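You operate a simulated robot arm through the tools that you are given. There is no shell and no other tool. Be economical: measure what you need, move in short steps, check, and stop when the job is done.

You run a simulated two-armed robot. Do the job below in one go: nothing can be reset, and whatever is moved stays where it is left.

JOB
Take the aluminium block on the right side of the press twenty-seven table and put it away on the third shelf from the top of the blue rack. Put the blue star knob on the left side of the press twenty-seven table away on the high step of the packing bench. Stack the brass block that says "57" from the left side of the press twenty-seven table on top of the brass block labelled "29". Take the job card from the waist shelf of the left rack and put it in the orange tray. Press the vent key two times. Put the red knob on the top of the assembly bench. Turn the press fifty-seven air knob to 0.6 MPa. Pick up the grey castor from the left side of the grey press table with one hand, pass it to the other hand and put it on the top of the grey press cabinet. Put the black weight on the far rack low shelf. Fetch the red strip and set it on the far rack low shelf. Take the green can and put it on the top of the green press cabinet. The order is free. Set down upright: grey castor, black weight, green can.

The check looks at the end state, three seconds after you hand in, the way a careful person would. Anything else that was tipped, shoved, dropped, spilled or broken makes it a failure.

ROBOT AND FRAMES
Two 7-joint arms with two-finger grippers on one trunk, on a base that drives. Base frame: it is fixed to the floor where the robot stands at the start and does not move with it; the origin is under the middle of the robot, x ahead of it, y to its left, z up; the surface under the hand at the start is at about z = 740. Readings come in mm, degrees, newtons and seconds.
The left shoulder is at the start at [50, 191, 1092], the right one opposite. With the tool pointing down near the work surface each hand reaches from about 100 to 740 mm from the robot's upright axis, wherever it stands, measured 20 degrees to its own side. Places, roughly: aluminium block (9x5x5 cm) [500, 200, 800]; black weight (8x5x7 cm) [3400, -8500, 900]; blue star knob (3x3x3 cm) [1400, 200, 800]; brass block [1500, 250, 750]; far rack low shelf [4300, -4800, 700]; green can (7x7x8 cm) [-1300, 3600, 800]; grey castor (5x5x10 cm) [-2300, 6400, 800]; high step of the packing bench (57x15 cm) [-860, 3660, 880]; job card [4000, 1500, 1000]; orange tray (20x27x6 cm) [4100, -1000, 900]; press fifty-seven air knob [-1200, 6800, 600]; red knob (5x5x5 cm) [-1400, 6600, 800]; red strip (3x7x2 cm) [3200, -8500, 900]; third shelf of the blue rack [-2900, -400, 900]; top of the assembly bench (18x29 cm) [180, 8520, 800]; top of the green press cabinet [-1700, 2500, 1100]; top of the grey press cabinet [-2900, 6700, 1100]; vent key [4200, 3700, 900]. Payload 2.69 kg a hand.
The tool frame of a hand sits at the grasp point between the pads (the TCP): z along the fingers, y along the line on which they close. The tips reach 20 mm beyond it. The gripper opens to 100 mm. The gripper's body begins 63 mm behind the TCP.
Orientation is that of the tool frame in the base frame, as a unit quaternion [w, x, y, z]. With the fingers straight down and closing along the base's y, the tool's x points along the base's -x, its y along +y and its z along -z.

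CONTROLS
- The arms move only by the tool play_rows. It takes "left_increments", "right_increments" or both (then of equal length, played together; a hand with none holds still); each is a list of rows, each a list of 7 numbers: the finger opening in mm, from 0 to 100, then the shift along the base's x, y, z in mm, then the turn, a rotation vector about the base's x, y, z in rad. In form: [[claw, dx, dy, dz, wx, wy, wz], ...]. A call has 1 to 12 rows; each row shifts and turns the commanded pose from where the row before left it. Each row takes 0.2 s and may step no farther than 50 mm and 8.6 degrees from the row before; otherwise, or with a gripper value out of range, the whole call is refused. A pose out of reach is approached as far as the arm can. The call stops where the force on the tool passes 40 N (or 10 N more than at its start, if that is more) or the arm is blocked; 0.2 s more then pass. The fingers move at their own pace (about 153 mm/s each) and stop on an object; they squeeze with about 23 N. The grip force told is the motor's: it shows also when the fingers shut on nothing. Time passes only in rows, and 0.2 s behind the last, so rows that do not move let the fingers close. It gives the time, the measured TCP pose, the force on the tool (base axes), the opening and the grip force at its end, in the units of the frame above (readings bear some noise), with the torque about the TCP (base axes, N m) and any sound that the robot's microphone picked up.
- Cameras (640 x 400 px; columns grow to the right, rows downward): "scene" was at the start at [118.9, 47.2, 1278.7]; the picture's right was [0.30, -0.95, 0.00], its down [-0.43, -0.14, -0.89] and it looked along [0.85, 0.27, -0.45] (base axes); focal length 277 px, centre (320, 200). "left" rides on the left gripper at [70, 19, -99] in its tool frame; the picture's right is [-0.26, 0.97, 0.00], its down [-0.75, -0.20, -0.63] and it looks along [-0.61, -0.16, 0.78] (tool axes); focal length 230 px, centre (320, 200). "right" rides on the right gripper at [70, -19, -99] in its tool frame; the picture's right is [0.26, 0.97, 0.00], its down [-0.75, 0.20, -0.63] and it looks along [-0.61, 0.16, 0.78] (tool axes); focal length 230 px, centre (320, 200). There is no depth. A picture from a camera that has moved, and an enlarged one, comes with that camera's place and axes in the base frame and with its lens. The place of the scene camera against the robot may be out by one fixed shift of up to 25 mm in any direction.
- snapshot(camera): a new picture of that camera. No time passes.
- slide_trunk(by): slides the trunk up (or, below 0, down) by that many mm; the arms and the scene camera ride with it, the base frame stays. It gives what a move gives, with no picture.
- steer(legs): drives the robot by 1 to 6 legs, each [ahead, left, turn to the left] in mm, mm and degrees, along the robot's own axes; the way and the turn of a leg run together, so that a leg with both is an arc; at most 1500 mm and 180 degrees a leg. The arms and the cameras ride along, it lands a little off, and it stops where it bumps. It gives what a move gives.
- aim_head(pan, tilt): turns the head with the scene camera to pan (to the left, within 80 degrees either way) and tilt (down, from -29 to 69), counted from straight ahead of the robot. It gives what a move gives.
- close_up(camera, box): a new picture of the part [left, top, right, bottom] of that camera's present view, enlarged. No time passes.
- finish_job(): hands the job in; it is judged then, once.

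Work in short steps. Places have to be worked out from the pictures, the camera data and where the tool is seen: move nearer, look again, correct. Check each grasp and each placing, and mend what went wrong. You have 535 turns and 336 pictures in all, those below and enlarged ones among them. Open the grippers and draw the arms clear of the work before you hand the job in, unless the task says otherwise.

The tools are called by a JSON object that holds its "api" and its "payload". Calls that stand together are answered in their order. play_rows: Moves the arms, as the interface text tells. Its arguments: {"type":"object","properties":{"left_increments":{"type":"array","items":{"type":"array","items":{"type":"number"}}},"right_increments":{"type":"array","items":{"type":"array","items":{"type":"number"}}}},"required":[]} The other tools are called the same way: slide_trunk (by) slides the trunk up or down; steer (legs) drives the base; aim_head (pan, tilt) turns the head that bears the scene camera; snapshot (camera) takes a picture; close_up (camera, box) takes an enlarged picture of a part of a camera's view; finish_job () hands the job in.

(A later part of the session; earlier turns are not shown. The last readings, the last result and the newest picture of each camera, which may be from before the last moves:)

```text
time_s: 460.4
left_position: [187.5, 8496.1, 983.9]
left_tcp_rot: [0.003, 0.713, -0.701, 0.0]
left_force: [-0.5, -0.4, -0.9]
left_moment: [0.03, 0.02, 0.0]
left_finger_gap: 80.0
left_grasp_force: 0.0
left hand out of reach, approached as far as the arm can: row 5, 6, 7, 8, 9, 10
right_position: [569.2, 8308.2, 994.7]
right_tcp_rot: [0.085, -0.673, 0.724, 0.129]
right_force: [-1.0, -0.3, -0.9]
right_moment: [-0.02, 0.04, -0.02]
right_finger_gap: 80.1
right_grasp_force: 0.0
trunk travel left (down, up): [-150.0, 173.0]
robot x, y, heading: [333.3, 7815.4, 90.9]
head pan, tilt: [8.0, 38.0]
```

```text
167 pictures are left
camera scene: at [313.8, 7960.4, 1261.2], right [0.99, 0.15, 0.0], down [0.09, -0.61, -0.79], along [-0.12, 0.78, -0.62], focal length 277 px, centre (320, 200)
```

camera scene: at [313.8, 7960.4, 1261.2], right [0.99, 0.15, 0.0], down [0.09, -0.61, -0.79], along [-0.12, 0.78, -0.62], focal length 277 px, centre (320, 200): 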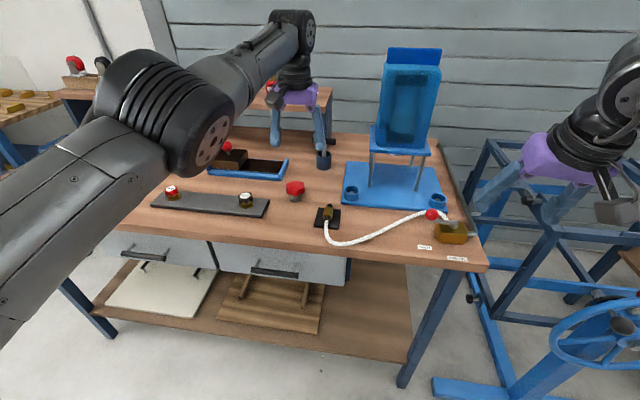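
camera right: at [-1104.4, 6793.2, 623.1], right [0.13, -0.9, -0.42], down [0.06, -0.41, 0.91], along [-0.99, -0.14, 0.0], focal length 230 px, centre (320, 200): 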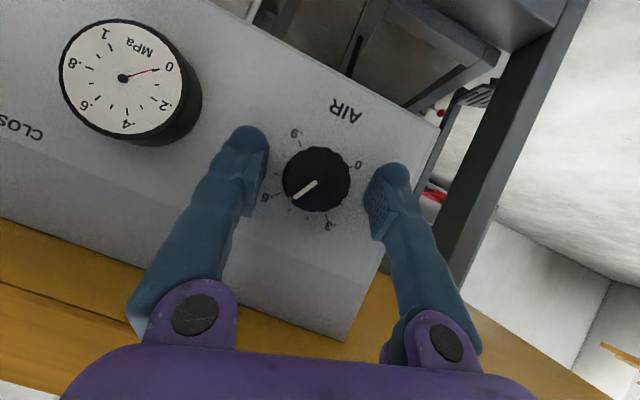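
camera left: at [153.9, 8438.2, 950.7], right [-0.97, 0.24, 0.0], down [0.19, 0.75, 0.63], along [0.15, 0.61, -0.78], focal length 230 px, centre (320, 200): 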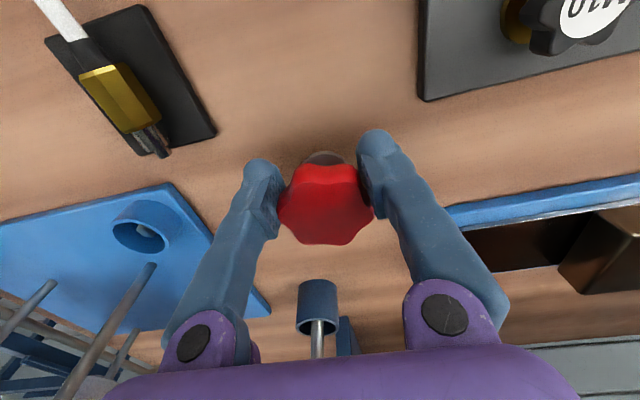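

Red knob placed. Left arm is stretched; I back off, then unlock it with a pitch-up and fold in.

{"api": "steer", "payload": {"legs": [[-500, 0, 0]]}}

{"api": "play_rows", "payload": {"left_increments": [[80, 0, 0, 0, 0.145, 0, 0], [80, 0, 0, 0, 0.145, 0, 0], [80, 0, 0, 0, 0.145, 0, 0], [80, 0, 0, 0, 0.145, 0, 0], [80, 0, 0, 0, 0.145, 0, 0], [80, 0, 0, 0, 0.145, 0, 0], [80, 0, -40, 0, 0, 0, 0], [80, 0, -40, 0, 0, 0, 0], [80, 0, -40, 0, 0, 0, 0], [80, 0, -40, 0, 0, 0, 0]]}}

```text
time_s: 463.5
left_position: [196.6, 7976.5, 984.0]
left_tcp_rot: [0.001, 0.71, -0.704, 0.001]
left_force: [0.0, 0.2, 0.5]
left_moment: [0.03, 0.01, -0.03]
left_finger_gap: 80.5
left_grasp_force: 0.2
right_position: [577.8, 7786.9, 994.4]
right_tcp_rot: [0.087, -0.669, 0.727, 0.128]
right_force: [0.0, 0.1, -0.1]
right_moment: [0.03, 0.02, 0.0]
right_finger_gap: 80.2
right_grasp_force: 0.1
trunk travel left (down, up): [-150.0, 173.0]
robot x, y, heading: [339.9, 7295.8, 90.4]
head pan, tilt: [8.0, 38.0]
```

```text
time_s: 465.7
left_position: [211.2, 8121.6, 1053.0]
left_tcp_rot: [-0.28, 0.653, -0.646, -0.28]
left_force: [0.5, 1.0, 0.7]
left_moment: [0.02, 0.02, -0.04]
left_finger_gap: 80.1
left_grasp_force: 0.0
left hand out of reach, approached as far as the arm can: row 1, 2, 3, 4, 5, 6, 7, 8, 9, 10
right_position: [577.5, 7787.3, 995.1]
right_tcp_rot: [0.086, -0.669, 0.727, 0.129]
right_force: [-0.4, -1.0, 0.4]
right_moment: [0.0, 0.0, -0.01]
right_finger_gap: 79.9
right_grasp_force: 0.2
trunk travel left (down, up): [-150.0, 173.0]
robot x, y, heading: [340.7, 7296.0, 90.0]
head pan, tilt: [8.0, 38.0]
```

{"api": "play_rows", "payload": {"left_increments": [[80, 0, 0, 0, -0.145, 0, 0], [80, 0, 0, 0, -0.145, 0, 0], [80, 0, 0, 0, -0.145, 0, 0], [80, 0, 0, 0, 0.145, 0, 0], [80, 0, 0, 0, 0.145, 0, 0], [80, 0, 0, 0, 0.145, 0, 0], [80, 0, 0, 0, 0.145, 0, 0], [80, 0, 0, 0, 0.145, 0, 0], [80, 0, 0, 0, 0.145, 0, 0], [80, 0, -40, 0, 0, 0, 0], [80, 0, -40, 0, 0, 0, 0]]}}

{"api": "play_rows", "payload": {"left_increments": [[80, 0, -40, 0, 0, 0, 0], [80, 0, -40, 0, 0, 0, 0], [80, 0, -40, 0, 0, 0, 0]]}}

```text
time_s: 468.1
left_position: [190.5, 7960.3, 1028.7]
left_tcp_rot: [-0.414, 0.577, -0.57, -0.414]
left_force: [0.0, 0.3, 0.0]
left_moment: [0.03, 0.0, 0.0]
left_finger_gap: 80.1
left_grasp_force: 0.0
left hand out of reach, approached as far as the arm can: row 1, 2, 3
right_position: [577.5, 7785.9, 995.2]
right_tcp_rot: [0.088, -0.669, 0.727, 0.128]
right_force: [0.7, -0.4, 0.1]
right_moment: [0.02, 0.0, -0.03]
right_finger_gap: 80.0
right_grasp_force: 0.1
trunk travel left (down, up): [-150.0, 173.0]
robot x, y, heading: [341.8, 7294.8, 90.2]
head pan, tilt: [8.0, 38.0]
```

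```text
time_s: 468.9
left_position: [194.4, 7843.2, 1030.4]
left_tcp_rot: [-0.415, 0.576, -0.571, -0.413]
left_force: [-0.3, 0.0, -0.3]
left_moment: [0.01, -0.03, -0.02]
left_finger_gap: 80.1
left_grasp_force: 0.1
right_position: [576.9, 7785.1, 995.0]
right_tcp_rot: [0.087, -0.669, 0.727, 0.128]
right_force: [-0.5, -1.1, 0.1]
right_moment: [0.01, -0.05, 0.0]
right_finger_gap: 79.8
right_grasp_force: 0.1
trunk travel left (down, up): [-150.0, 173.0]
robot x, y, heading: [340.0, 7292.2, 90.4]
head pan, tilt: [8.0, 38.0]
```

{"api": "play_rows", "payload": {"left_increments": [[80, -6, -11, 0, -0.138, 0, 0], [80, -6, -11, 0, -0.138, 0, 0], [80, -6, -11, 0, -0.138, 0, 0], [80, -6, -11, 0, -0.138, 0, 0], [80, -6, -11, 0, -0.138, 0, 0], [80, -6, -11, 0, -0.138, 0, 0], [80, -6, -11, 0, -0.138, 0, 0], [80, -6, -11, 0, -0.138, 0, 0], [80, -6, -11, 0, -0.138, 0, 0]], "right_increments": [[80, 0, -5, 0, -0.101, -0.019, 0.027], [80, 0, -5, 0, -0.101, -0.019, 0.027], [80, 0, -5, 0, -0.101, -0.019, 0.027], [80, 0, -5, 0, 0, 0, 0], [80, 0, -5, 0, 0, 0, 0], [80, 0, 0, 0, 0, 0, 0], [80, 0, 0, 0, 0, 0, 0], [80, 0, 0, 0, 0, 0, 0], [80, 0, 0, 0, 0, 0, 0]]}}

```text
time_s: 469.8
left_position: [90.3, 7825.6, 1002.6]
left_tcp_rot: [-0.188, 0.676, -0.624, -0.344]
left_force: [0.4, 0.7, 0.8]
left_moment: [-0.01, -0.02, 0.01]
left_finger_gap: 79.8
left_grasp_force: 0.0
left hand out of reach, approached as far as the arm can: row 4
right_position: [576.8, 7769.4, 994.3]
right_tcp_rot: [0.0, 0.707, -0.707, -0.001]
right_force: [0.1, -0.1, -0.2]
right_moment: [0.04, 0.02, 0.0]
right_finger_gap: 80.2
right_grasp_force: 0.0
trunk travel left (down, up): [-150.0, 173.0]
robot x, y, heading: [340.7, 7293.7, 90.3]
head pan, tilt: [8.0, 38.0]
stopped in row 4 (left hand): the arm was blocked; the commanded pose is now the measured one
```

{"api": "play_rows", "payload": {"left_increments": [[80, 5, -12, 0, -0.129, -0.038, -0.013], [80, 5, -12, 0, -0.129, -0.038, -0.013], [80, 5, -12, 0, -0.129, -0.038, -0.013], [80, 5, -12, 0, -0.129, -0.038, -0.013], [80, 5, -12, 0, -0.129, -0.038, -0.013], [80, 5, -12, 0, -0.129, -0.038, -0.013]]}}

```text
time_s: 470.3
left_position: [27.6, 7820.5, 1001.4]
left_tcp_rot: [-0.103, 0.704, -0.615, -0.339]
left_force: [0.3, -0.2, 0.6]
left_moment: [0.03, 0.04, 0.01]
left_finger_gap: 80.1
left_grasp_force: 0.1
left hand out of reach, approached as far as the arm can: row 1, 2
right_position: [577.4, 7769.6, 993.4]
right_tcp_rot: [0.0, 0.707, -0.707, -0.002]
right_force: [0.7, 0.7, 0.8]
right_moment: [0.0, 0.0, -0.03]
right_finger_gap: 80.2
right_grasp_force: 0.1
trunk travel left (down, up): [-150.0, 173.0]
robot x, y, heading: [335.7, 7296.4, 90.1]
head pan, tilt: [8.0, 38.0]
stopped in row 2 (left hand): the arm was blocked; the commanded pose is now the measured one
```

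{"api": "aim_head", "payload": {"pan": 30, "tilt": 35}}

{"api": "snapshot", "payload": {"camera": "scene"}}

```text
time_s: 471.1
left_position: [28.0, 7820.4, 1000.7]
left_tcp_rot: [-0.103, 0.704, -0.615, -0.339]
left_force: [0.0, -1.0, -0.3]
left_moment: [0.01, 0.0, 0.02]
left_finger_gap: 79.9
left_grasp_force: 0.0
right_position: [577.3, 7769.3, 994.2]
right_tcp_rot: [0.001, -0.707, 0.707, 0.0]
right_force: [-0.1, 0.2, -0.5]
right_moment: [0.0, 0.0, -0.02]
right_finger_gap: 80.1
right_grasp_force: 0.0
trunk travel left (down, up): [-150.0, 173.0]
robot x, y, heading: [338.0, 7298.8, 90.4]
head pan, tilt: [30.0, 35.0]
```

```text
166 pictures are left
camera scene: at [287.0, 7431.1, 1265.8], right [0.86, 0.5, 0.0], down [0.29, -0.5, -0.82], along [-0.41, 0.71, -0.57], focal length 277 px, centre (320, 200)
```

scene: 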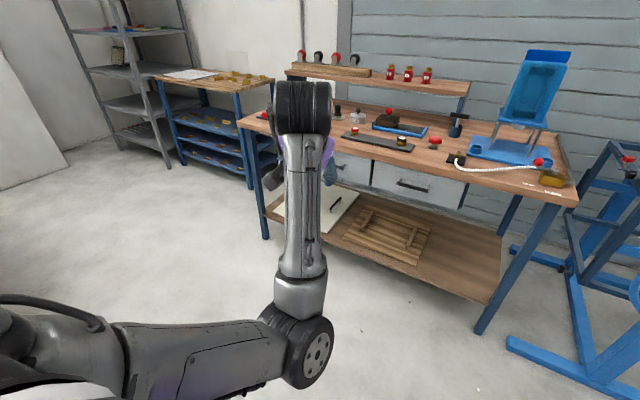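

{"api": "play_rows", "payload": {"left_increments": [[80, -10, -40, 0, 0, 0, 0], [80, -10, -40, 0, 0, 0, 0], [80, -10, -40, 0, 0, 0, 0], [80, -10, -40, 0, 0, 0, 0]]}}

{"api": "play_rows", "payload": {"left_increments": [[80, 0, 0, 0, -0.1, -0.06, 0], [80, 0, 0, 0, -0.1, -0.06, 0], [80, 0, 0, 0, -0.1, -0.06, 0]]}}

```text
time_s: 471.8
left_position: [-49.2, 7734.5, 1028.7]
left_tcp_rot: [-0.06, 0.712, -0.569, -0.407]
left_force: [-0.2, -0.4, 0.0]
left_moment: [0.03, 0.01, 0.0]
left_finger_gap: 79.8
left_grasp_force: 0.0
left hand out of reach, approached as far as the arm can: row 3
right_position: [576.3, 7769.6, 994.2]
right_tcp_rot: [-0.001, 0.707, -0.707, 0.0]
right_force: [-0.5, 0.9, -0.6]
right_moment: [0.01, 0.0, 0.02]
right_finger_gap: 80.0
right_grasp_force: 0.0
trunk travel left (down, up): [-150.0, 173.0]
robot x, y, heading: [341.9, 7297.0, 90.3]
head pan, tilt: [30.0, 35.0]
stopped in row 3 (left hand): the arm was blocked; the commanded pose is now the measured one
```

```text
time_s: 472.6
left_position: [-65.3, 7744.2, 1021.8]
left_tcp_rot: [-0.004, 0.745, -0.618, -0.25]
left_force: [-0.1, 0.1, 0.3]
left_moment: [0.01, 0.0, 0.04]
left_finger_gap: 80.0
left_grasp_force: 0.0
left hand out of reach, approached as far as the arm can: row 3
right_position: [576.8, 7769.3, 994.5]
right_tcp_rot: [-0.001, 0.707, -0.707, -0.001]
right_force: [-0.3, 0.3, 0.4]
right_moment: [-0.02, 0.0, 0.0]
right_finger_gap: 79.8
right_grasp_force: 0.0
trunk travel left (down, up): [-150.0, 173.0]
robot x, y, heading: [340.7, 7296.2, 90.7]
head pan, tilt: [30.0, 35.0]
```

{"api": "play_rows", "payload": {"left_increments": [[80, 10, 0, 0, -0.091, -0.088, -0.046], [80, 10, 0, 0, -0.091, -0.088, -0.046], [80, 10, 0, 0, -0.091, -0.088, -0.046], [80, 10, 0, 0, -0.091, -0.088, -0.046]]}}

{"api": "snapshot", "payload": {"camera": "scene"}}

```text
time_s: 473.6
left_position: [-76.1, 7768.1, 1018.5]
left_tcp_rot: [-0.002, -0.707, 0.708, 0.001]
left_force: [0.8, 0.2, -0.7]
left_moment: [-0.03, -0.04, 0.03]
left_finger_gap: 80.1
left_grasp_force: 0.1
left hand out of reach, approached as far as the arm can: row 1, 2, 3, 4
right_position: [576.5, 7769.5, 994.4]
right_tcp_rot: [0.0, -0.707, 0.707, 0.001]
right_force: [0.3, -0.5, -0.4]
right_moment: [-0.01, -0.03, 0.03]
right_finger_gap: 79.8
right_grasp_force: 0.1
trunk travel left (down, up): [-150.0, 173.0]
robot x, y, heading: [340.3, 7292.6, 90.2]
head pan, tilt: [30.0, 35.0]
```

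```text
165 pictures are left
camera scene: at [286.8, 7431.0, 1265.7], right [0.86, 0.51, 0.0], down [0.29, -0.49, -0.82], along [-0.41, 0.71, -0.57], focal length 277 px, centre (320, 200)
```

scene: 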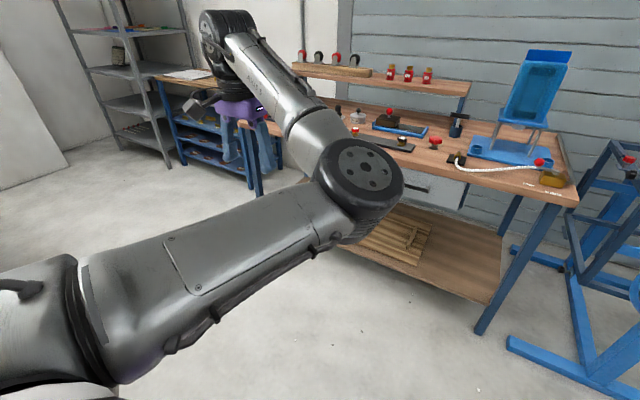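

{"api": "play_rows", "payload": {"left_increments": [[80, 30, 20, 5, 0.1, 0, 0], [80, 35, 20, 5, 0.1, 0, 0], [80, 35, 20, 5, 0.1, 0, 0], [80, 35, 20, 5, 0.1, 0, 0], [80, 35, 20, 5, 0.1, 0, 0], [80, 35, 20, 5, 0.1, 0, 0], [80, 35, 20, 5, 0.1, 0, 0], [80, 35, 20, 5, 0.1, 0, 0], [80, 35, 15, 0, 0.1, 0, 0], [80, 35, 0, 0, 0.1, 0, 0], [80, 35, 0, 0, 0, 0, 0], [80, 35, 0, 0, 0, 0, 0]]}}

{"api": "snapshot", "payload": {"camera": "scene"}}

```text
time_s: 476.2
left_position: [287.9, 7979.6, 1058.1]
left_tcp_rot: [-0.339, 0.621, -0.62, -0.34]
left_force: [-0.3, -1.1, -1.0]
left_moment: [-0.02, 0.04, 0.0]
left_finger_gap: 79.9
left_grasp_force: 0.1
left hand out of reach, approached as far as the arm can: row 1, 2, 3, 4
right_position: [576.0, 7770.3, 994.2]
right_tcp_rot: [0.0, 0.707, -0.707, -0.001]
right_force: [-0.3, 0.3, 0.0]
right_moment: [0.0, 0.01, -0.01]
right_finger_gap: 80.3
right_grasp_force: 0.0
trunk travel left (down, up): [-150.0, 173.0]
robot x, y, heading: [340.6, 7293.7, 90.8]
head pan, tilt: [30.0, 35.0]
```

```text
164 pictures are left
camera scene: at [287.1, 7431.0, 1265.8], right [0.86, 0.51, 0.0], down [0.29, -0.49, -0.82], along [-0.41, 0.71, -0.57], focal length 277 px, centre (320, 200)
```

scene: 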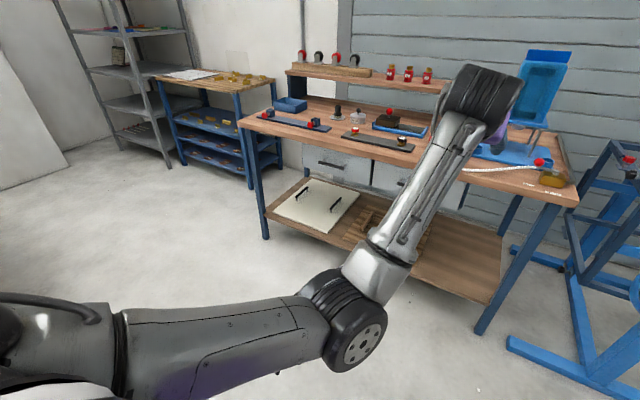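

That looks like the normal configuration. Now fold in as before.

{"api": "play_rows", "payload": {"left_increments": [[80, -10, -32, -5, -0.05, 0, 0], [80, -12, -32, -5, -0.05, 0, 0], [80, -15, -32, -5, -0.05, 0, 0], [80, -20, -32, -5, -0.05, 0, 0], [80, -20, -32, -5, -0.05, 0, 0], [80, -20, -32, -5, -0.05, 0, 0], [80, -20, -32, -5, -0.05, 0, 0]]}}

{"api": "play_rows", "payload": {"left_increments": [[80, -4, 0, -3, -0.1, 0, 0], [80, -4, 0, -3, -0.1, 0, 0], [80, -4, 0, -3, -0.1, 0, 0], [80, -4, 0, -3, -0.1, 0, 0], [80, -4, 0, -3, -0.1, 0, 0], [80, -4, 0, -3, -0.1, 0, 0]]}}

{"api": "snapshot", "payload": {"camera": "scene"}}

```text
time_s: 477.8
left_position: [170.8, 7829.7, 1059.4]
left_tcp_rot: [-0.287, 0.644, -0.64, -0.305]
left_force: [0.4, -0.1, 0.1]
left_moment: [0.0, 0.01, -0.02]
left_finger_gap: 80.1
left_grasp_force: 0.0
left hand out of reach, approached as far as the arm can: row 5, 6, 7
right_position: [576.4, 7768.9, 992.8]
right_tcp_rot: [0.0, 0.707, -0.707, -0.001]
right_force: [0.6, 0.3, -0.4]
right_moment: [0.01, 0.02, -0.01]
right_finger_gap: 80.2
right_grasp_force: 0.0
trunk travel left (down, up): [-150.0, 173.0]
robot x, y, heading: [338.7, 7291.4, 90.5]
head pan, tilt: [30.0, 35.0]
stopped in row 7 (left hand): the arm was blocked; the commanded pose is now the measured one
```

```text
time_s: 479.2
left_position: [137.6, 7928.2, 969.7]
left_tcp_rot: [0.081, -0.7, 0.702, 0.102]
left_force: [0.3, -0.2, -1.0]
left_moment: [-0.02, 0.03, -0.02]
left_finger_gap: 80.2
left_grasp_force: 0.1
left hand out of reach, approached as far as the arm can: row 1, 2, 3, 4, 5, 6
right_position: [575.3, 7769.2, 995.6]
right_tcp_rot: [-0.001, 0.708, -0.707, 0.0]
right_force: [-0.4, 0.0, 0.2]
right_moment: [-0.05, 0.03, -0.01]
right_finger_gap: 80.0
right_grasp_force: 0.1
trunk travel left (down, up): [-150.0, 173.0]
robot x, y, heading: [338.2, 7292.7, 90.3]
head pan, tilt: [30.0, 35.0]
```

```text
163 pictures are left
camera scene: at [286.8, 7431.2, 1265.7], right [0.86, 0.51, 0.0], down [0.29, -0.5, -0.82], along [-0.41, 0.71, -0.57], focal length 277 px, centre (320, 200)
```

scene: 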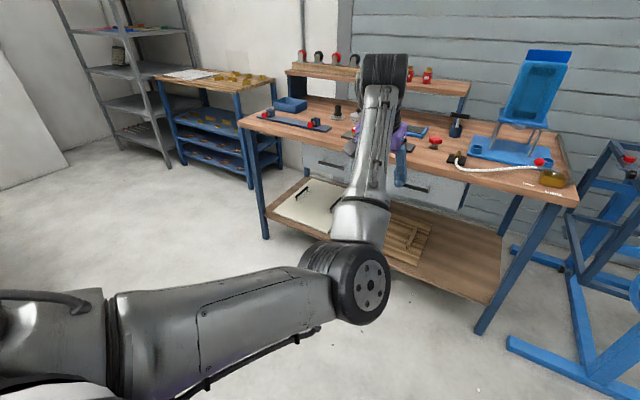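

{"api": "play_rows", "payload": {"left_increments": [[80, 20, 0, 20, 0.12, 0, 0], [80, 22, 0, 20, 0.12, 0, 0], [80, 22, 0, 20, 0.12, 0, 0], [80, 22, 0, 20, 0.12, 0, 0], [80, 22, 0, 20, 0.12, 0, 0], [80, 22, 0, 20, 0.12, 0, 0], [80, 22, 0, 20, 0.12, 0, 0], [80, 22, 5, 10, 0.1, 0, 0], [80, 22, 5, 0, 0.1, 0, 0], [80, 22, 0, 0, 0, 0, 0]]}}

{"api": "snapshot", "payload": {"camera": "scene"}}

```text
time_s: 481.4
left_position: [356.9, 7936.6, 1119.0]
left_tcp_rot: [-0.42, 0.566, -0.558, -0.438]
left_force: [-0.8, -0.9, -0.6]
left_moment: [-0.02, 0.05, 0.01]
left_finger_gap: 80.1
left_grasp_force: 0.0
right_position: [575.9, 7769.7, 994.0]
right_tcp_rot: [0.0, -0.707, 0.707, 0.0]
right_force: [-0.1, -0.6, -0.4]
right_moment: [0.0, 0.01, -0.01]
right_finger_gap: 80.1
right_grasp_force: 0.1
trunk travel left (down, up): [-150.0, 173.0]
robot x, y, heading: [338.5, 7294.5, 90.5]
head pan, tilt: [30.0, 35.0]
```

```text
162 pictures are left
camera scene: at [287.0, 7431.0, 1265.8], right [0.86, 0.51, 0.0], down [0.29, -0.49, -0.82], along [-0.41, 0.71, -0.57], focal length 277 px, centre (320, 200)
```

scene: 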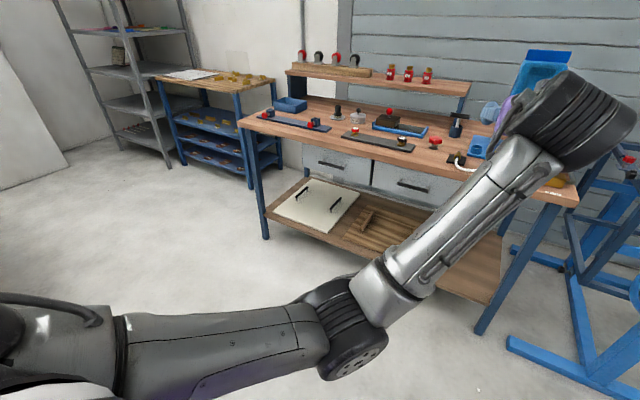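

{"api": "play_rows", "payload": {"left_increments": [[80, -20, -30, -13, -0.06, 0, 0], [80, -31, -30, -13, -0.06, 0, 0], [80, -31, -30, -13, -0.06, 0, 0], [80, -31, -30, -13, -0.06, 0, 0], [80, -31, -30, -13, -0.06, 0, 0], [80, -31, -30, -13, -0.06, 0, 0], [80, -31, -30, -13, -0.06, 0, 0]]}}

{"api": "snapshot", "payload": {"camera": "scene"}}

```text
time_s: 482.6
left_position: [209.8, 7793.9, 1126.6]
left_tcp_rot: [-0.37, 0.595, -0.587, -0.406]
left_force: [0.8, -0.2, -0.3]
left_moment: [0.02, 0.03, -0.02]
left_finger_gap: 80.0
left_grasp_force: 0.1
left hand out of reach, approached as far as the arm can: row 6
right_position: [574.6, 7769.5, 993.9]
right_tcp_rot: [-0.001, -0.707, 0.708, 0.001]
right_force: [0.3, -0.9, 1.1]
right_moment: [0.03, 0.04, 0.04]
right_finger_gap: 79.8
right_grasp_force: 0.0
trunk travel left (down, up): [-150.0, 173.0]
robot x, y, heading: [342.3, 7294.5, 90.3]
head pan, tilt: [30.0, 35.0]
stopped in row 6 (left hand): the arm was blocked; the commanded pose is now the measured one
```

```text
161 pictures are left
camera scene: at [286.8, 7431.1, 1265.8], right [0.86, 0.51, 0.0], down [0.29, -0.49, -0.82], along [-0.41, 0.71, -0.57], focal length 277 px, centre (320, 200)
```

scene: 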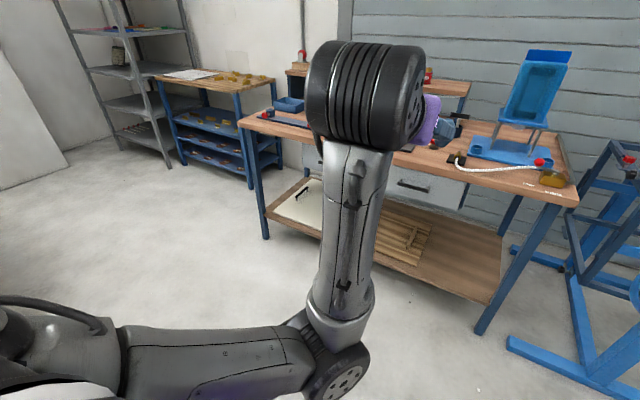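

I swing the elbow out by yawing the hand to point right (that posture needs the elbow on the left).

{"api": "play_rows", "payload": {"left_increments": [[80, 10, 0, -5, -0.05, 0, -0.12], [80, 10, 0, -5, -0.05, 0, -0.12], [80, 10, 0, -5, -0.05, 0, -0.12], [80, 10, 0, -5, 0, 0, -0.14], [80, 10, 0, -5, 0, 0, -0.14], [80, 10, 0, -5, 0, 0, -0.14], [80, 10, 0, -5, 0, 0, -0.14], [80, 10, 0, -5, 0, 0, -0.14], [80, 10, 0, -5, 0, 0, -0.14], [80, 10, 0, -5, 0, 0, -0.14], [80, 10, 0, -5, 0, 0, -0.14], [80, 10, 0, -5, 0, 0, -0.14]]}}

{"api": "snapshot", "payload": {"camera": "scene"}}

```text
time_s: 485.2
left_position: [332.7, 7805.3, 1054.3]
left_tcp_rot: [0.485, 0.011, 0.875, 0.002]
left_force: [0.2, 0.4, -0.3]
left_moment: [-0.04, 0.0, 0.01]
left_finger_gap: 80.3
left_grasp_force: 0.0
left hand out of reach, approached as far as the arm can: row 3
right_position: [575.6, 7770.1, 994.6]
right_tcp_rot: [0.0, 0.707, -0.707, 0.0]
right_force: [0.5, -0.3, -0.6]
right_moment: [0.0, 0.0, 0.0]
right_finger_gap: 79.8
right_grasp_force: 0.1
trunk travel left (down, up): [-150.0, 173.0]
robot x, y, heading: [339.9, 7295.5, 90.4]
head pan, tilt: [30.0, 35.0]
```

```text
160 pictures are left
camera scene: at [286.9, 7431.2, 1265.7], right [0.86, 0.51, 0.0], down [0.29, -0.5, -0.82], along [-0.41, 0.71, -0.57], focal length 277 px, centre (320, 200)
```

scene: 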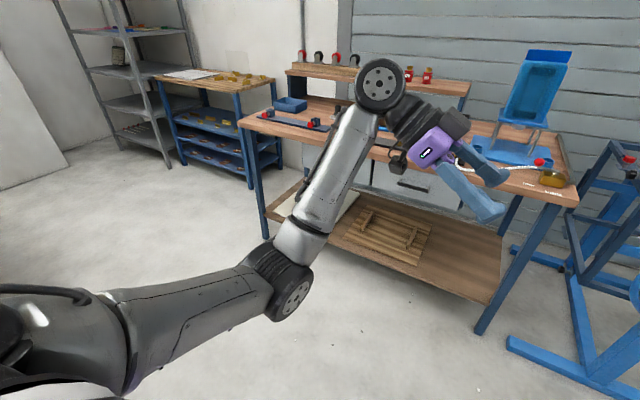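

{"api": "play_rows", "payload": {"left_increments": [[80, -15, -8, -3, 0, 0.127, 0], [80, -15, -8, -3, 0, 0.127, 0], [80, -15, -8, -3, 0, 0.127, 0], [80, -15, -8, -3, 0, 0.127, 0], [80, -15, -8, -3, 0, 0.127, 0], [80, -15, -8, -3, 0, 0.127, 0], [80, -15, -8, -3, 0, 0.127, 0], [80, -15, -8, -3, 0, 0.127, 0]]}}

{"api": "play_rows", "payload": {"left_increments": [[80, -5, 0, 0, 0, 0, 0.143], [80, -5, 0, 0, 0, 0, 0.143], [80, -5, 0, 0, 0, 0, 0.143], [80, -5, 0, 0, 0, 0, 0.143], [80, -5, 0, 0, 0, 0, 0.143], [80, -5, 0, 0, 0, 0, 0.143], [80, -5, 0, 0, 0, 0, 0.143], [80, -5, 0, 0, 0, 0, 0.143], [80, -5, 0, 0, 0, 0, 0.143], [80, -5, 0, 0, 0, 0, 0.143], [80, -5, 0, 0, 0, 0, 0.143]]}}

{"api": "snapshot", "payload": {"camera": "scene"}}

```text
time_s: 487.0
left_position: [214.1, 7739.7, 1029.9]
left_tcp_rot: [-0.003, 0.01, 1.0, -0.002]
left_force: [0.2, 0.0, 0.1]
left_moment: [0.02, 0.02, -0.05]
left_finger_gap: 79.9
left_grasp_force: 0.0
right_position: [575.9, 7769.9, 994.8]
right_tcp_rot: [0.0, 0.707, -0.707, 0.0]
right_force: [-0.3, 0.2, -0.7]
right_moment: [0.02, 0.02, 0.03]
right_finger_gap: 80.2
right_grasp_force: 0.0
trunk travel left (down, up): [-150.0, 173.0]
robot x, y, heading: [341.7, 7295.8, 90.4]
head pan, tilt: [30.0, 35.0]
```

```text
time_s: 489.4
left_position: [159.2, 7741.9, 1032.2]
left_tcp_rot: [0.001, -0.702, 0.712, -0.003]
left_force: [-1.0, 0.0, -0.7]
left_moment: [-0.01, 0.0, -0.03]
left_finger_gap: 80.0
left_grasp_force: 0.1
right_position: [576.4, 7770.4, 994.3]
right_tcp_rot: [-0.001, 0.708, -0.707, -0.001]
right_force: [0.3, 1.0, 0.4]
right_moment: [-0.01, -0.02, 0.01]
right_finger_gap: 80.0
right_grasp_force: 0.0
trunk travel left (down, up): [-150.0, 173.0]
robot x, y, heading: [342.4, 7295.3, 90.5]
head pan, tilt: [30.0, 35.0]
```

```text
159 pictures are left
camera scene: at [286.7, 7431.0, 1265.8], right [0.86, 0.51, 0.0], down [0.29, -0.49, -0.82], along [-0.41, 0.71, -0.57], focal length 277 px, centre (320, 200)
```

scene: 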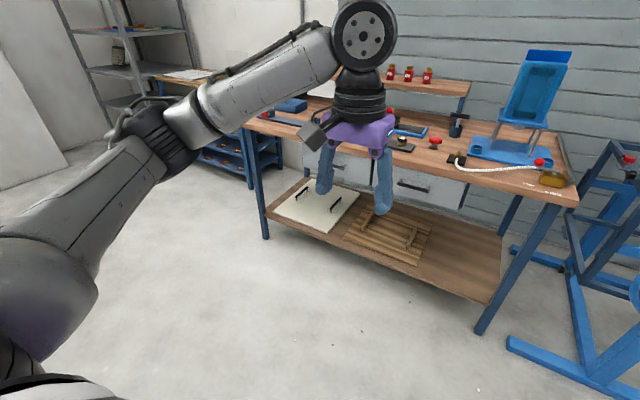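

Neutral pose recovered. Next: press 27's left side (brass blocks, star knob). I drive back down the aisle.

{"api": "steer", "payload": {"legs": [[-300, 400, 0], [-1500, 0, 0], [-1500, 0, 0]]}}

{"api": "steer", "payload": {"legs": [[-1500, 0, 0], [-600, 0, 0]]}}

```text
time_s: 507.6
left_position: [-165.7, 4399.5, 1031.5]
left_tcp_rot: [0.0, 0.711, -0.703, 0.004]
left_force: [-0.1, 0.0, -0.5]
left_moment: [0.0, 0.0, 0.01]
left_finger_gap: 80.1
left_grasp_force: 0.1
right_position: [251.1, 4440.1, 994.0]
right_tcp_rot: [-0.001, 0.718, -0.696, 0.0]
right_force: [0.5, 0.9, 0.7]
right_moment: [0.0, 0.01, -0.01]
right_finger_gap: 80.4
right_grasp_force: 0.0
trunk travel left (down, up): [-150.0, 173.0]
robot x, y, heading: [30.5, 3956.6, 92.3]
head pan, tilt: [30.0, 35.0]
```

```text
time_s: 518.3
left_position: [-28.6, 2210.5, 1031.1]
left_tcp_rot: [0.0, 0.74, -0.673, 0.004]
left_force: [-0.6, -0.6, -0.4]
left_moment: [0.01, 0.01, 0.0]
left_finger_gap: 80.1
left_grasp_force: 0.2
right_position: [382.4, 2285.5, 995.1]
right_tcp_rot: [0.0, 0.747, -0.665, -0.001]
right_force: [-0.6, 0.3, 0.4]
right_moment: [0.0, 0.04, 0.02]
right_finger_gap: 79.9
right_grasp_force: 0.1
trunk travel left (down, up): [-150.0, 173.0]
robot x, y, heading: [203.1, 1789.6, 96.9]
head pan, tilt: [30.0, 35.0]
```

{"api": "steer", "payload": {"legs": [[0, 300, 0], [-600, 0, 0], [0, 0, 173]]}}

{"api": "aim_head", "payload": {"pan": 60, "tilt": 25}}

{"api": "snapshot", "payload": {"camera": "scene"}}

```text
time_s: 531.8
left_position: [205.2, 722.9, 1031.9]
left_tcp_rot: [-0.004, 0.68, 0.733, 0.0]
left_force: [-0.5, -0.2, -0.1]
left_moment: [-0.01, -0.02, 0.0]
left_finger_gap: 79.9
left_grasp_force: 0.0
right_position: [-206.1, 655.3, 994.7]
right_tcp_rot: [0.001, 0.673, 0.74, 0.0]
right_force: [-0.1, -0.6, 0.0]
right_moment: [0.01, -0.02, 0.02]
right_finger_gap: 79.9
right_grasp_force: 0.1
trunk travel left (down, up): [-150.0, 173.0]
robot x, y, heading: [-14.6, 1150.1, -84.1]
head pan, tilt: [30.0, 35.0]
```

```text
time_s: 532.8
left_position: [204.7, 721.1, 1031.4]
left_tcp_rot: [-0.004, 0.681, 0.733, 0.0]
left_force: [0.0, 0.0, 0.0]
left_moment: [-0.02, 0.03, -0.03]
left_finger_gap: 80.1
left_grasp_force: 0.0
right_position: [-207.6, 655.2, 993.6]
right_tcp_rot: [0.001, 0.673, 0.74, 0.0]
right_force: [-0.1, -1.1, 0.9]
right_moment: [-0.01, -0.01, 0.04]
right_finger_gap: 79.8
right_grasp_force: 0.0
trunk travel left (down, up): [-150.0, 173.0]
robot x, y, heading: [-15.4, 1145.9, -84.3]
head pan, tilt: [60.0, 25.0]
```

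```text
158 pictures are left
camera scene: at [63.8, 1091.1, 1281.5], right [-0.41, -0.91, 0.0], down [-0.39, 0.17, -0.91], along [0.83, -0.37, -0.42], focal length 277 px, centre (320, 200)
```

scene: 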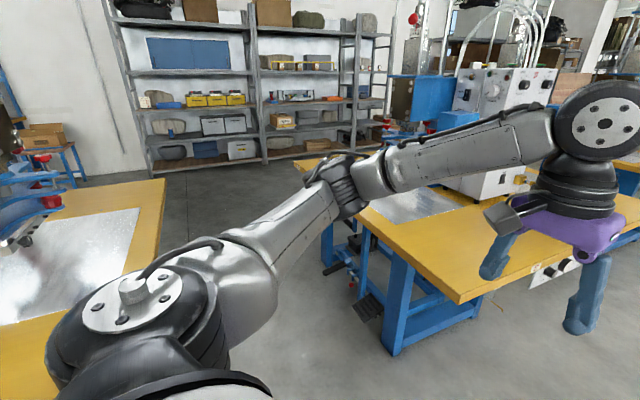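

Corridor between tables: y 520–1287. I square up (heading −90°), and slide along it toward the brass blocks.

{"api": "steer", "payload": {"legs": [[0, 0, -6], [200, 0, 0], [0, 1000, 0]]}}

{"api": "aim_head", "payload": {"pan": 30, "tilt": 35}}

{"api": "snapshot", "payload": {"camera": "scene"}}

```text
time_s: 543.5
left_position: [1151.4, 495.1, 1031.1]
left_tcp_rot: [-0.003, 0.719, 0.695, 0.0]
left_force: [-0.1, 0.8, -0.4]
left_moment: [-0.01, -0.03, -0.01]
left_finger_gap: 80.1
left_grasp_force: 0.0
right_position: [732.5, 475.1, 994.2]
right_tcp_rot: [0.0, 0.713, 0.701, 0.0]
right_force: [0.4, -0.5, -0.2]
right_moment: [0.01, 0.01, -0.02]
right_finger_gap: 79.9
right_grasp_force: 0.0
trunk travel left (down, up): [-150.0, 173.0]
robot x, y, heading: [976.2, 943.9, -90.4]
head pan, tilt: [60.0, 25.0]
```

```text
time_s: 544.5
left_position: [1150.3, 495.4, 1030.7]
left_tcp_rot: [-0.004, 0.719, 0.695, 0.0]
left_force: [-0.5, 0.7, -0.3]
left_moment: [-0.01, 0.0, 0.01]
left_finger_gap: 80.0
left_grasp_force: 0.0
right_position: [732.6, 474.4, 993.9]
right_tcp_rot: [0.001, 0.713, 0.701, 0.0]
right_force: [0.1, -0.5, 0.5]
right_moment: [0.04, 0.01, 0.06]
right_finger_gap: 80.0
right_grasp_force: 0.1
trunk travel left (down, up): [-150.0, 173.0]
robot x, y, heading: [978.9, 944.7, -90.5]
head pan, tilt: [30.0, 35.0]
```

```text
157 pictures are left
camera scene: at [1012.2, 847.8, 1265.8], right [-0.87, -0.49, 0.0], down [-0.28, 0.5, -0.82], along [0.4, -0.71, -0.57], focal length 277 px, centre (320, 200)
```

scene: 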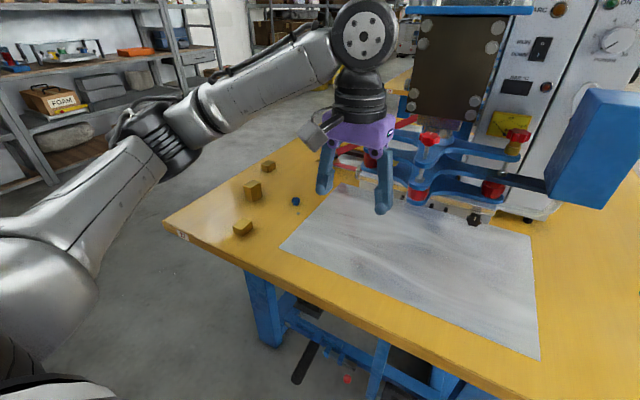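

Three brass blocks and the small blue star knob are visible. I slide 380 mm further and look closer.

{"api": "steer", "payload": {"legs": [[0, 380, 0.4]]}}

{"api": "aim_head", "payload": {"pan": 10, "tilt": 45}}

{"api": "snapshot", "payload": {"camera": "scene"}}

{"api": "snapshot", "payload": {"camera": "left"}}

```text
time_s: 548.4
left_position: [1535.9, 496.0, 1030.5]
left_tcp_rot: [-0.003, 0.715, 0.699, 0.0]
left_force: [-0.1, 0.3, 0.7]
left_moment: [0.02, 0.0, -0.01]
left_finger_gap: 80.1
left_grasp_force: 0.0
right_position: [1118.8, 470.7, 993.7]
right_tcp_rot: [0.001, 0.709, 0.705, 0.0]
right_force: [-0.1, 0.4, -0.2]
right_moment: [0.03, -0.02, -0.03]
right_finger_gap: 79.8
right_grasp_force: 0.1
trunk travel left (down, up): [-150.0, 173.0]
robot x, y, heading: [1358.1, 943.3, -90.0]
head pan, tilt: [30.0, 35.0]
```

```text
time_s: 549.2
left_position: [1535.7, 495.9, 1032.4]
left_tcp_rot: [-0.003, 0.716, 0.699, 0.0]
left_force: [0.7, 0.2, 0.1]
left_moment: [0.02, -0.01, -0.03]
left_finger_gap: 79.8
left_grasp_force: 0.1
right_position: [1119.5, 469.7, 993.6]
right_tcp_rot: [0.0, 0.709, 0.705, -0.001]
right_force: [0.1, 0.3, 0.3]
right_moment: [0.02, -0.01, -0.02]
right_finger_gap: 79.7
right_grasp_force: 0.0
trunk travel left (down, up): [-150.0, 173.0]
robot x, y, heading: [1358.2, 944.9, -89.9]
head pan, tilt: [10.0, 45.0]
```

```text
156 pictures are left
camera scene: at [1363.5, 842.8, 1251.0], right [-0.98, -0.18, 0.0], down [-0.12, 0.7, -0.71], along [0.12, -0.7, -0.71], focal length 277 px, centre (320, 200)
```

scene: 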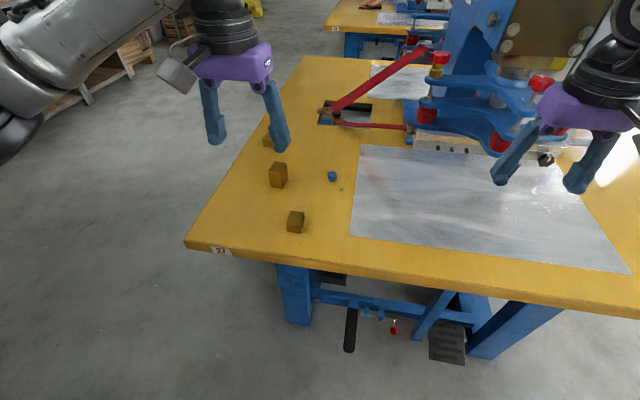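

```text
155 pictures are left
camera left: at [1557.4, 567.8, 1130.5], right [0.96, -0.28, -0.01], down [-0.21, -0.75, 0.63], along [-0.18, -0.6, -0.78], focal length 230 px, centre (320, 200)
```

left: 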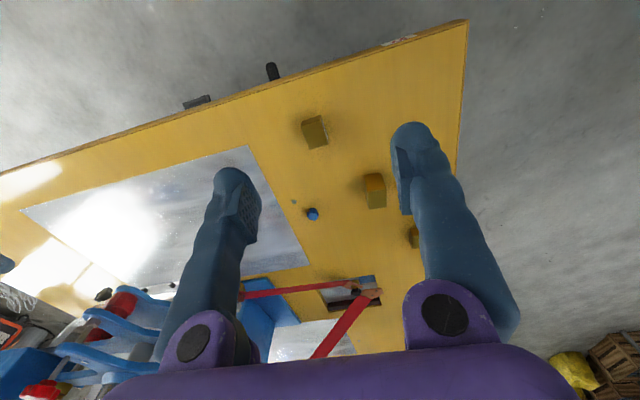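

{"api": "close_up", "payload": {"camera": "scene", "box": [230, 120, 360, 240]}}

{"api": "close_up", "payload": {"camera": "left", "box": [270, 100, 430, 260]}}

```text
3.33 times, centred on (295, 180) of scene
camera zoom: at [1363.5, 842.8, 1251.0], right [-0.98, -0.18, 0.0], down [-0.12, 0.7, -0.71], along [0.12, -0.7, -0.71], focal length 923 px, centre (403, 267)
```

zoom: 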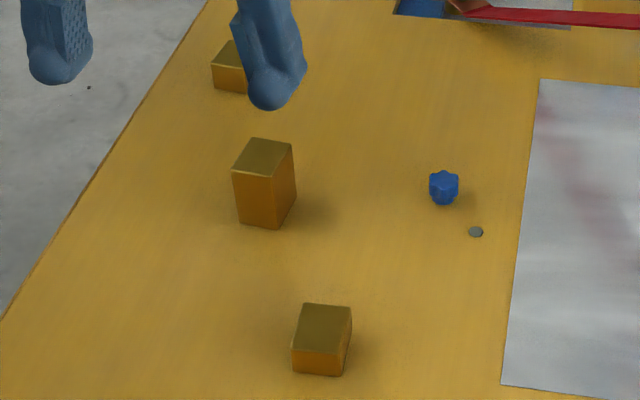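

```text
2.50 times, centred on (350, 180) of left
camera zoom: at [1557.4, 567.8, 1130.5], right [0.96, -0.28, -0.01], down [-0.21, -0.75, 0.63], along [-0.18, -0.6, -0.78], focal length 575 px, centre (245, 250)
```

zoom: 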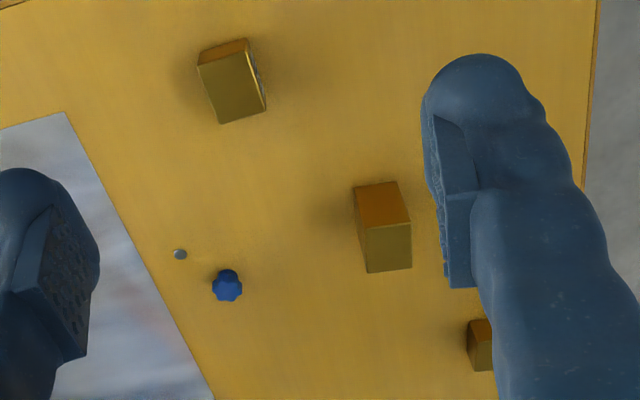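

No labels visible on top or the near faces. I drive past the table end to see the other faces of the blocks.

{"api": "steer", "payload": {"legs": [[0, 850, 0]]}}

{"api": "aim_head", "payload": {"pan": -50, "tilt": 25}}

{"api": "snapshot", "payload": {"camera": "scene"}}

```text
time_s: 557.3
left_position: [2423.4, 500.3, 1031.4]
left_tcp_rot: [-0.005, 0.714, 0.7, -0.001]
left_force: [-0.6, 0.2, 0.7]
left_moment: [-0.02, -0.03, 0.0]
left_finger_gap: 80.2
left_grasp_force: 0.1
right_position: [2004.7, 472.0, 994.5]
right_tcp_rot: [0.001, 0.708, 0.707, -0.001]
right_force: [-0.7, -0.7, 0.3]
right_moment: [0.02, -0.01, 0.01]
right_finger_gap: 80.0
right_grasp_force: 0.0
trunk travel left (down, up): [-150.0, 173.0]
robot x, y, heading: [2244.0, 951.0, -89.8]
head pan, tilt: [10.0, 45.0]
```

```text
time_s: 558.6
left_position: [2422.4, 500.4, 1031.1]
left_tcp_rot: [-0.004, 0.714, 0.7, 0.0]
left_force: [-0.4, 0.5, 0.8]
left_moment: [-0.01, 0.01, 0.01]
left_finger_gap: 80.0
left_grasp_force: 0.1
right_position: [2005.6, 472.0, 995.2]
right_tcp_rot: [0.0, 0.708, 0.707, 0.0]
right_force: [-0.2, -0.5, -0.5]
right_moment: [0.02, 0.0, 0.0]
right_finger_gap: 79.9
right_grasp_force: 0.1
trunk travel left (down, up): [-150.0, 173.0]
robot x, y, heading: [2239.0, 948.6, -90.0]
head pan, tilt: [-50.0, 25.0]
```

```text
152 pictures are left
camera scene: at [2163.6, 866.5, 1281.5], right [-0.65, 0.76, 0.0], down [0.32, 0.27, -0.91], along [-0.69, -0.59, -0.42], focal length 277 px, centre (320, 200)
```

scene: 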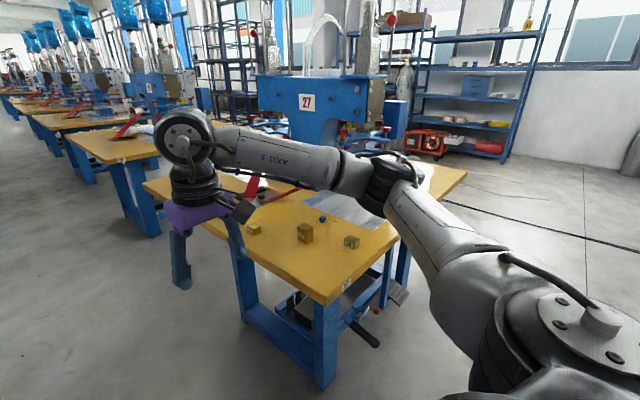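

{"api": "close_up", "payload": {"camera": "scene", "box": [236, 205, 372, 265]}}

```text
4.71 times, centred on (304, 235) of scene
camera zoom: at [2163.6, 866.5, 1281.5], right [-0.65, 0.76, 0.0], down [0.32, 0.27, -0.91], along [-0.69, -0.59, -0.42], focal length 1303 px, centre (395, 35)
```

zoom: 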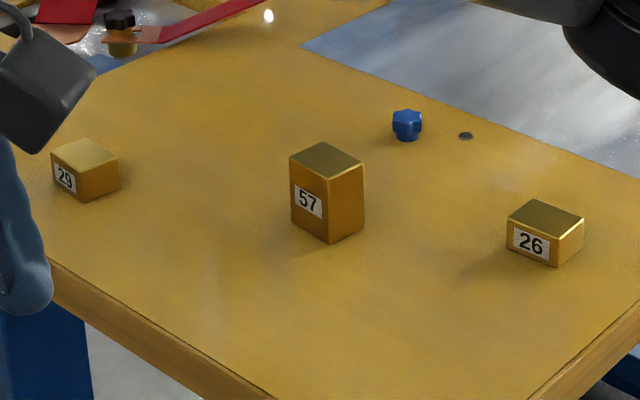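

Labels found: B (tall, ≈(1583, 326)) is "57", C (≈(1655, 150)) is "29", A is "26". I go to the table's end, facing −x.

{"api": "steer", "payload": {"legs": [[0, 0, -90], [0, 520, 0], [60, 0, 0]]}}

{"api": "aim_head", "payload": {"pan": 10, "tilt": 40}}

{"api": "snapshot", "payload": {"camera": "scene"}}

{"api": "snapshot", "payload": {"camera": "left"}}

```text
time_s: 568.3
left_position: [1700.0, 267.4, 1030.0]
left_tcp_rot: [-0.002, 0.999, -0.036, 0.003]
left_force: [-0.1, -0.4, -0.6]
left_moment: [-0.01, -0.05, -0.01]
left_finger_gap: 80.0
left_grasp_force: 0.1
right_position: [1694.1, 685.4, 994.1]
right_tcp_rot: [0.0, 1.0, -0.027, 0.0]
right_force: [0.0, 1.1, -0.6]
right_moment: [-0.01, -0.03, -0.01]
right_finger_gap: 79.7
right_grasp_force: 0.0
trunk travel left (down, up): [-150.0, 173.0]
robot x, y, heading: [2154.8, 423.8, 177.4]
head pan, tilt: [-50.0, 25.0]
```

```text
time_s: 569.6
left_position: [1700.1, 267.5, 1031.6]
left_tcp_rot: [-0.003, 0.999, -0.037, 0.002]
left_force: [-0.3, 0.0, -0.5]
left_moment: [0.04, -0.01, 0.0]
left_finger_gap: 79.9
left_grasp_force: 0.1
right_position: [1694.9, 684.8, 993.7]
right_tcp_rot: [0.0, 1.0, -0.027, -0.001]
right_force: [0.9, -0.4, 0.8]
right_moment: [-0.02, 0.0, 0.01]
right_finger_gap: 80.0
right_grasp_force: 0.0
trunk travel left (down, up): [-150.0, 173.0]
robot x, y, heading: [2156.0, 425.0, 177.3]
head pan, tilt: [10.0, 40.0]
```

```text
150 pictures are left
camera scene: at [2023.2, 434.1, 1258.2], right [-0.13, 0.99, 0.0], down [0.64, 0.08, -0.77], along [-0.76, -0.1, -0.64], focal length 277 px, centre (320, 200)
```

scene: 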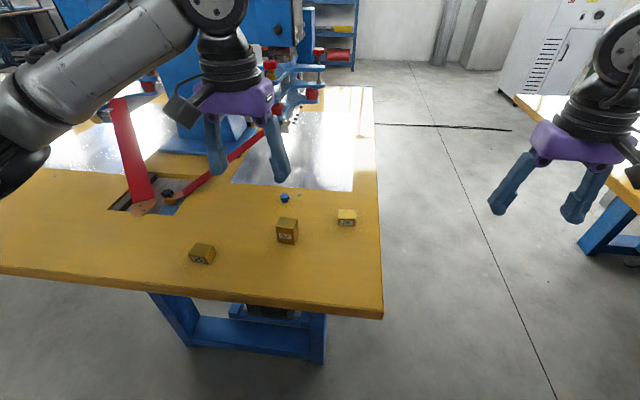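

```text
149 pictures are left
camera left: at [1769.1, 245.4, 1130.5], right [-0.33, -0.94, -0.01], down [-0.74, 0.25, 0.63], along [-0.59, 0.21, -0.78], focal length 230 px, centre (320, 200)
```

left: 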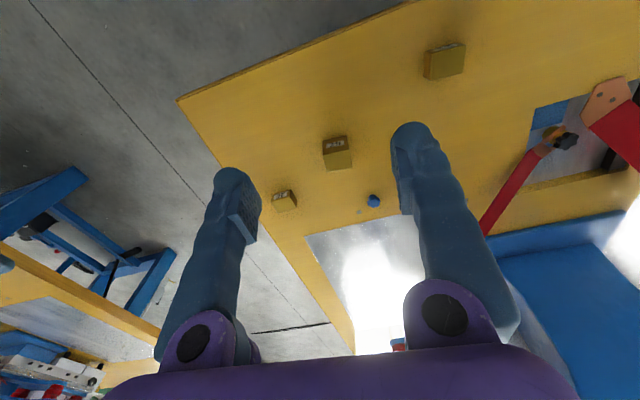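

Estimates: B "57" top ≈(1585, 281), C "29" top ≈(1662, 106), star knob ≈(1447, 241). I move the left hand above B for a precise look.

{"api": "play_rows", "payload": {"left_increments": [[100, -30, 4, -20, 0, 0, 0], [100, -30, 4, -20, 0, 0, 0], [100, -30, 4, -30, 0, 0, 0], [100, -26, 4, -40, 0, 0, 0]]}}

{"api": "snapshot", "payload": {"camera": "left"}}

```text
time_s: 570.6
left_position: [1586.6, 285.0, 918.4]
left_tcp_rot: [-0.002, 0.999, -0.037, 0.003]
left_force: [-0.4, -0.4, -1.0]
left_moment: [-0.04, -0.04, 0.03]
left_finger_gap: 99.9
left_grasp_force: 0.0
right_position: [1694.1, 684.1, 994.1]
right_tcp_rot: [0.001, 1.0, -0.028, 0.0]
right_force: [-0.5, -0.3, -0.4]
right_moment: [0.01, -0.01, -0.02]
right_finger_gap: 79.8
right_grasp_force: 0.0
trunk travel left (down, up): [-150.0, 173.0]
robot x, y, heading: [2156.6, 418.4, 177.2]
head pan, tilt: [10.0, 40.0]
```

```text
148 pictures are left
camera left: at [1654.3, 263.6, 1017.5], right [-0.33, -0.94, -0.01], down [-0.74, 0.25, 0.63], along [-0.59, 0.21, -0.78], focal length 230 px, centre (320, 200)
```

left: 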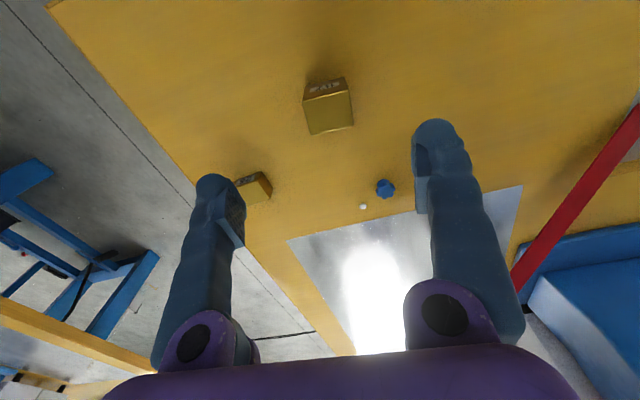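

B's top centre is (1585, 281), yaw −10.5° off. I align the hand, lower and grip across the 41 mm side.

{"api": "play_rows", "payload": {"left_increments": [[100, -1, -2, -30, 0, 0, -0.055], [100, -1, -2, -30, 0, 0, -0.055], [100, 0, 0, -30, 0, 0, 0]]}}

{"api": "snapshot", "payload": {"camera": "left"}}

```text
time_s: 571.4
left_position: [1583.1, 278.7, 828.4]
left_tcp_rot: [-0.002, 0.996, -0.092, 0.003]
left_force: [0.2, -0.3, -0.5]
left_moment: [-0.02, -0.02, 0.02]
left_finger_gap: 99.9
left_grasp_force: 0.1
right_position: [1694.9, 686.2, 994.0]
right_tcp_rot: [0.0, 1.0, -0.027, 0.0]
right_force: [0.1, 0.2, -0.2]
right_moment: [0.01, 0.06, 0.02]
right_finger_gap: 79.9
right_grasp_force: 0.1
trunk travel left (down, up): [-150.0, 173.0]
robot x, y, heading: [2155.0, 424.9, 177.2]
head pan, tilt: [10.0, 40.0]
```

```text
147 pictures are left
camera left: at [1648.3, 249.6, 927.2], right [-0.43, -0.9, -0.01], down [-0.71, 0.33, 0.63], along [-0.56, 0.27, -0.78], focal length 230 px, centre (320, 200)
```

left: 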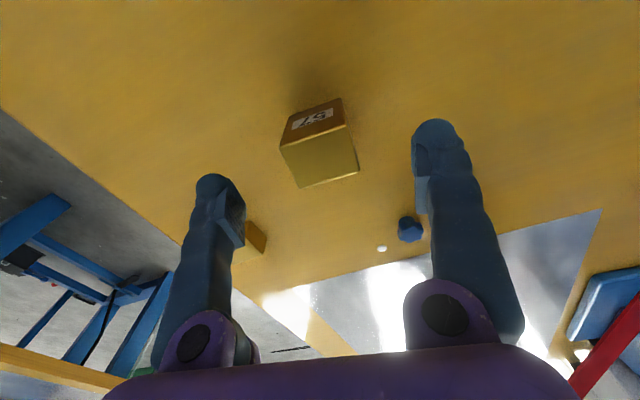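

{"api": "play_rows", "payload": {"left_increments": [[100, 0, 0, -26, 0, 0, 0], [100, 0, 0, -26, 0, 0, 0], [60, 0, 0, 0, 0, 0, 0], [48, 0, 0, 0, 0, 0, 0], [40, 0, 0, 0, 0, 0, 0], [0, 0, 0, 0, 0, 0, 0], [0, 0, 0, 0, 0, 0, 0], [0, 0, 0, 4, 0, 0, 0], [0, 0, 0, 8, 0, 0, 0], [0, 0, 0, 12, 0, 0, 0]]}}

{"api": "snapshot", "payload": {"camera": "left"}}

```text
time_s: 573.6
left_position: [1581.6, 279.8, 801.9]
left_tcp_rot: [-0.003, 0.996, -0.091, 0.004]
left_force: [-0.5, 0.2, -7.8]
left_moment: [-0.03, -0.03, 0.0]
left_finger_gap: 44.5
left_grasp_force: 22.8
right_position: [1695.4, 683.6, 994.2]
right_tcp_rot: [0.001, 1.0, -0.027, 0.0]
right_force: [0.0, 0.8, 0.0]
right_moment: [-0.02, 0.02, 0.02]
right_finger_gap: 79.6
right_grasp_force: 0.1
trunk travel left (down, up): [-150.0, 173.0]
robot x, y, heading: [2156.5, 425.2, 177.4]
head pan, tilt: [10.0, 40.0]
```

```text
146 pictures are left
camera left: at [1646.6, 250.2, 900.7], right [-0.43, -0.9, -0.01], down [-0.71, 0.33, 0.63], along [-0.56, 0.27, -0.78], focal length 230 px, centre (320, 200)
```

left: 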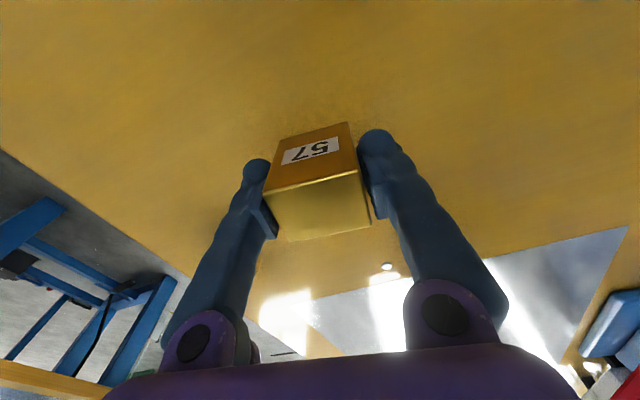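

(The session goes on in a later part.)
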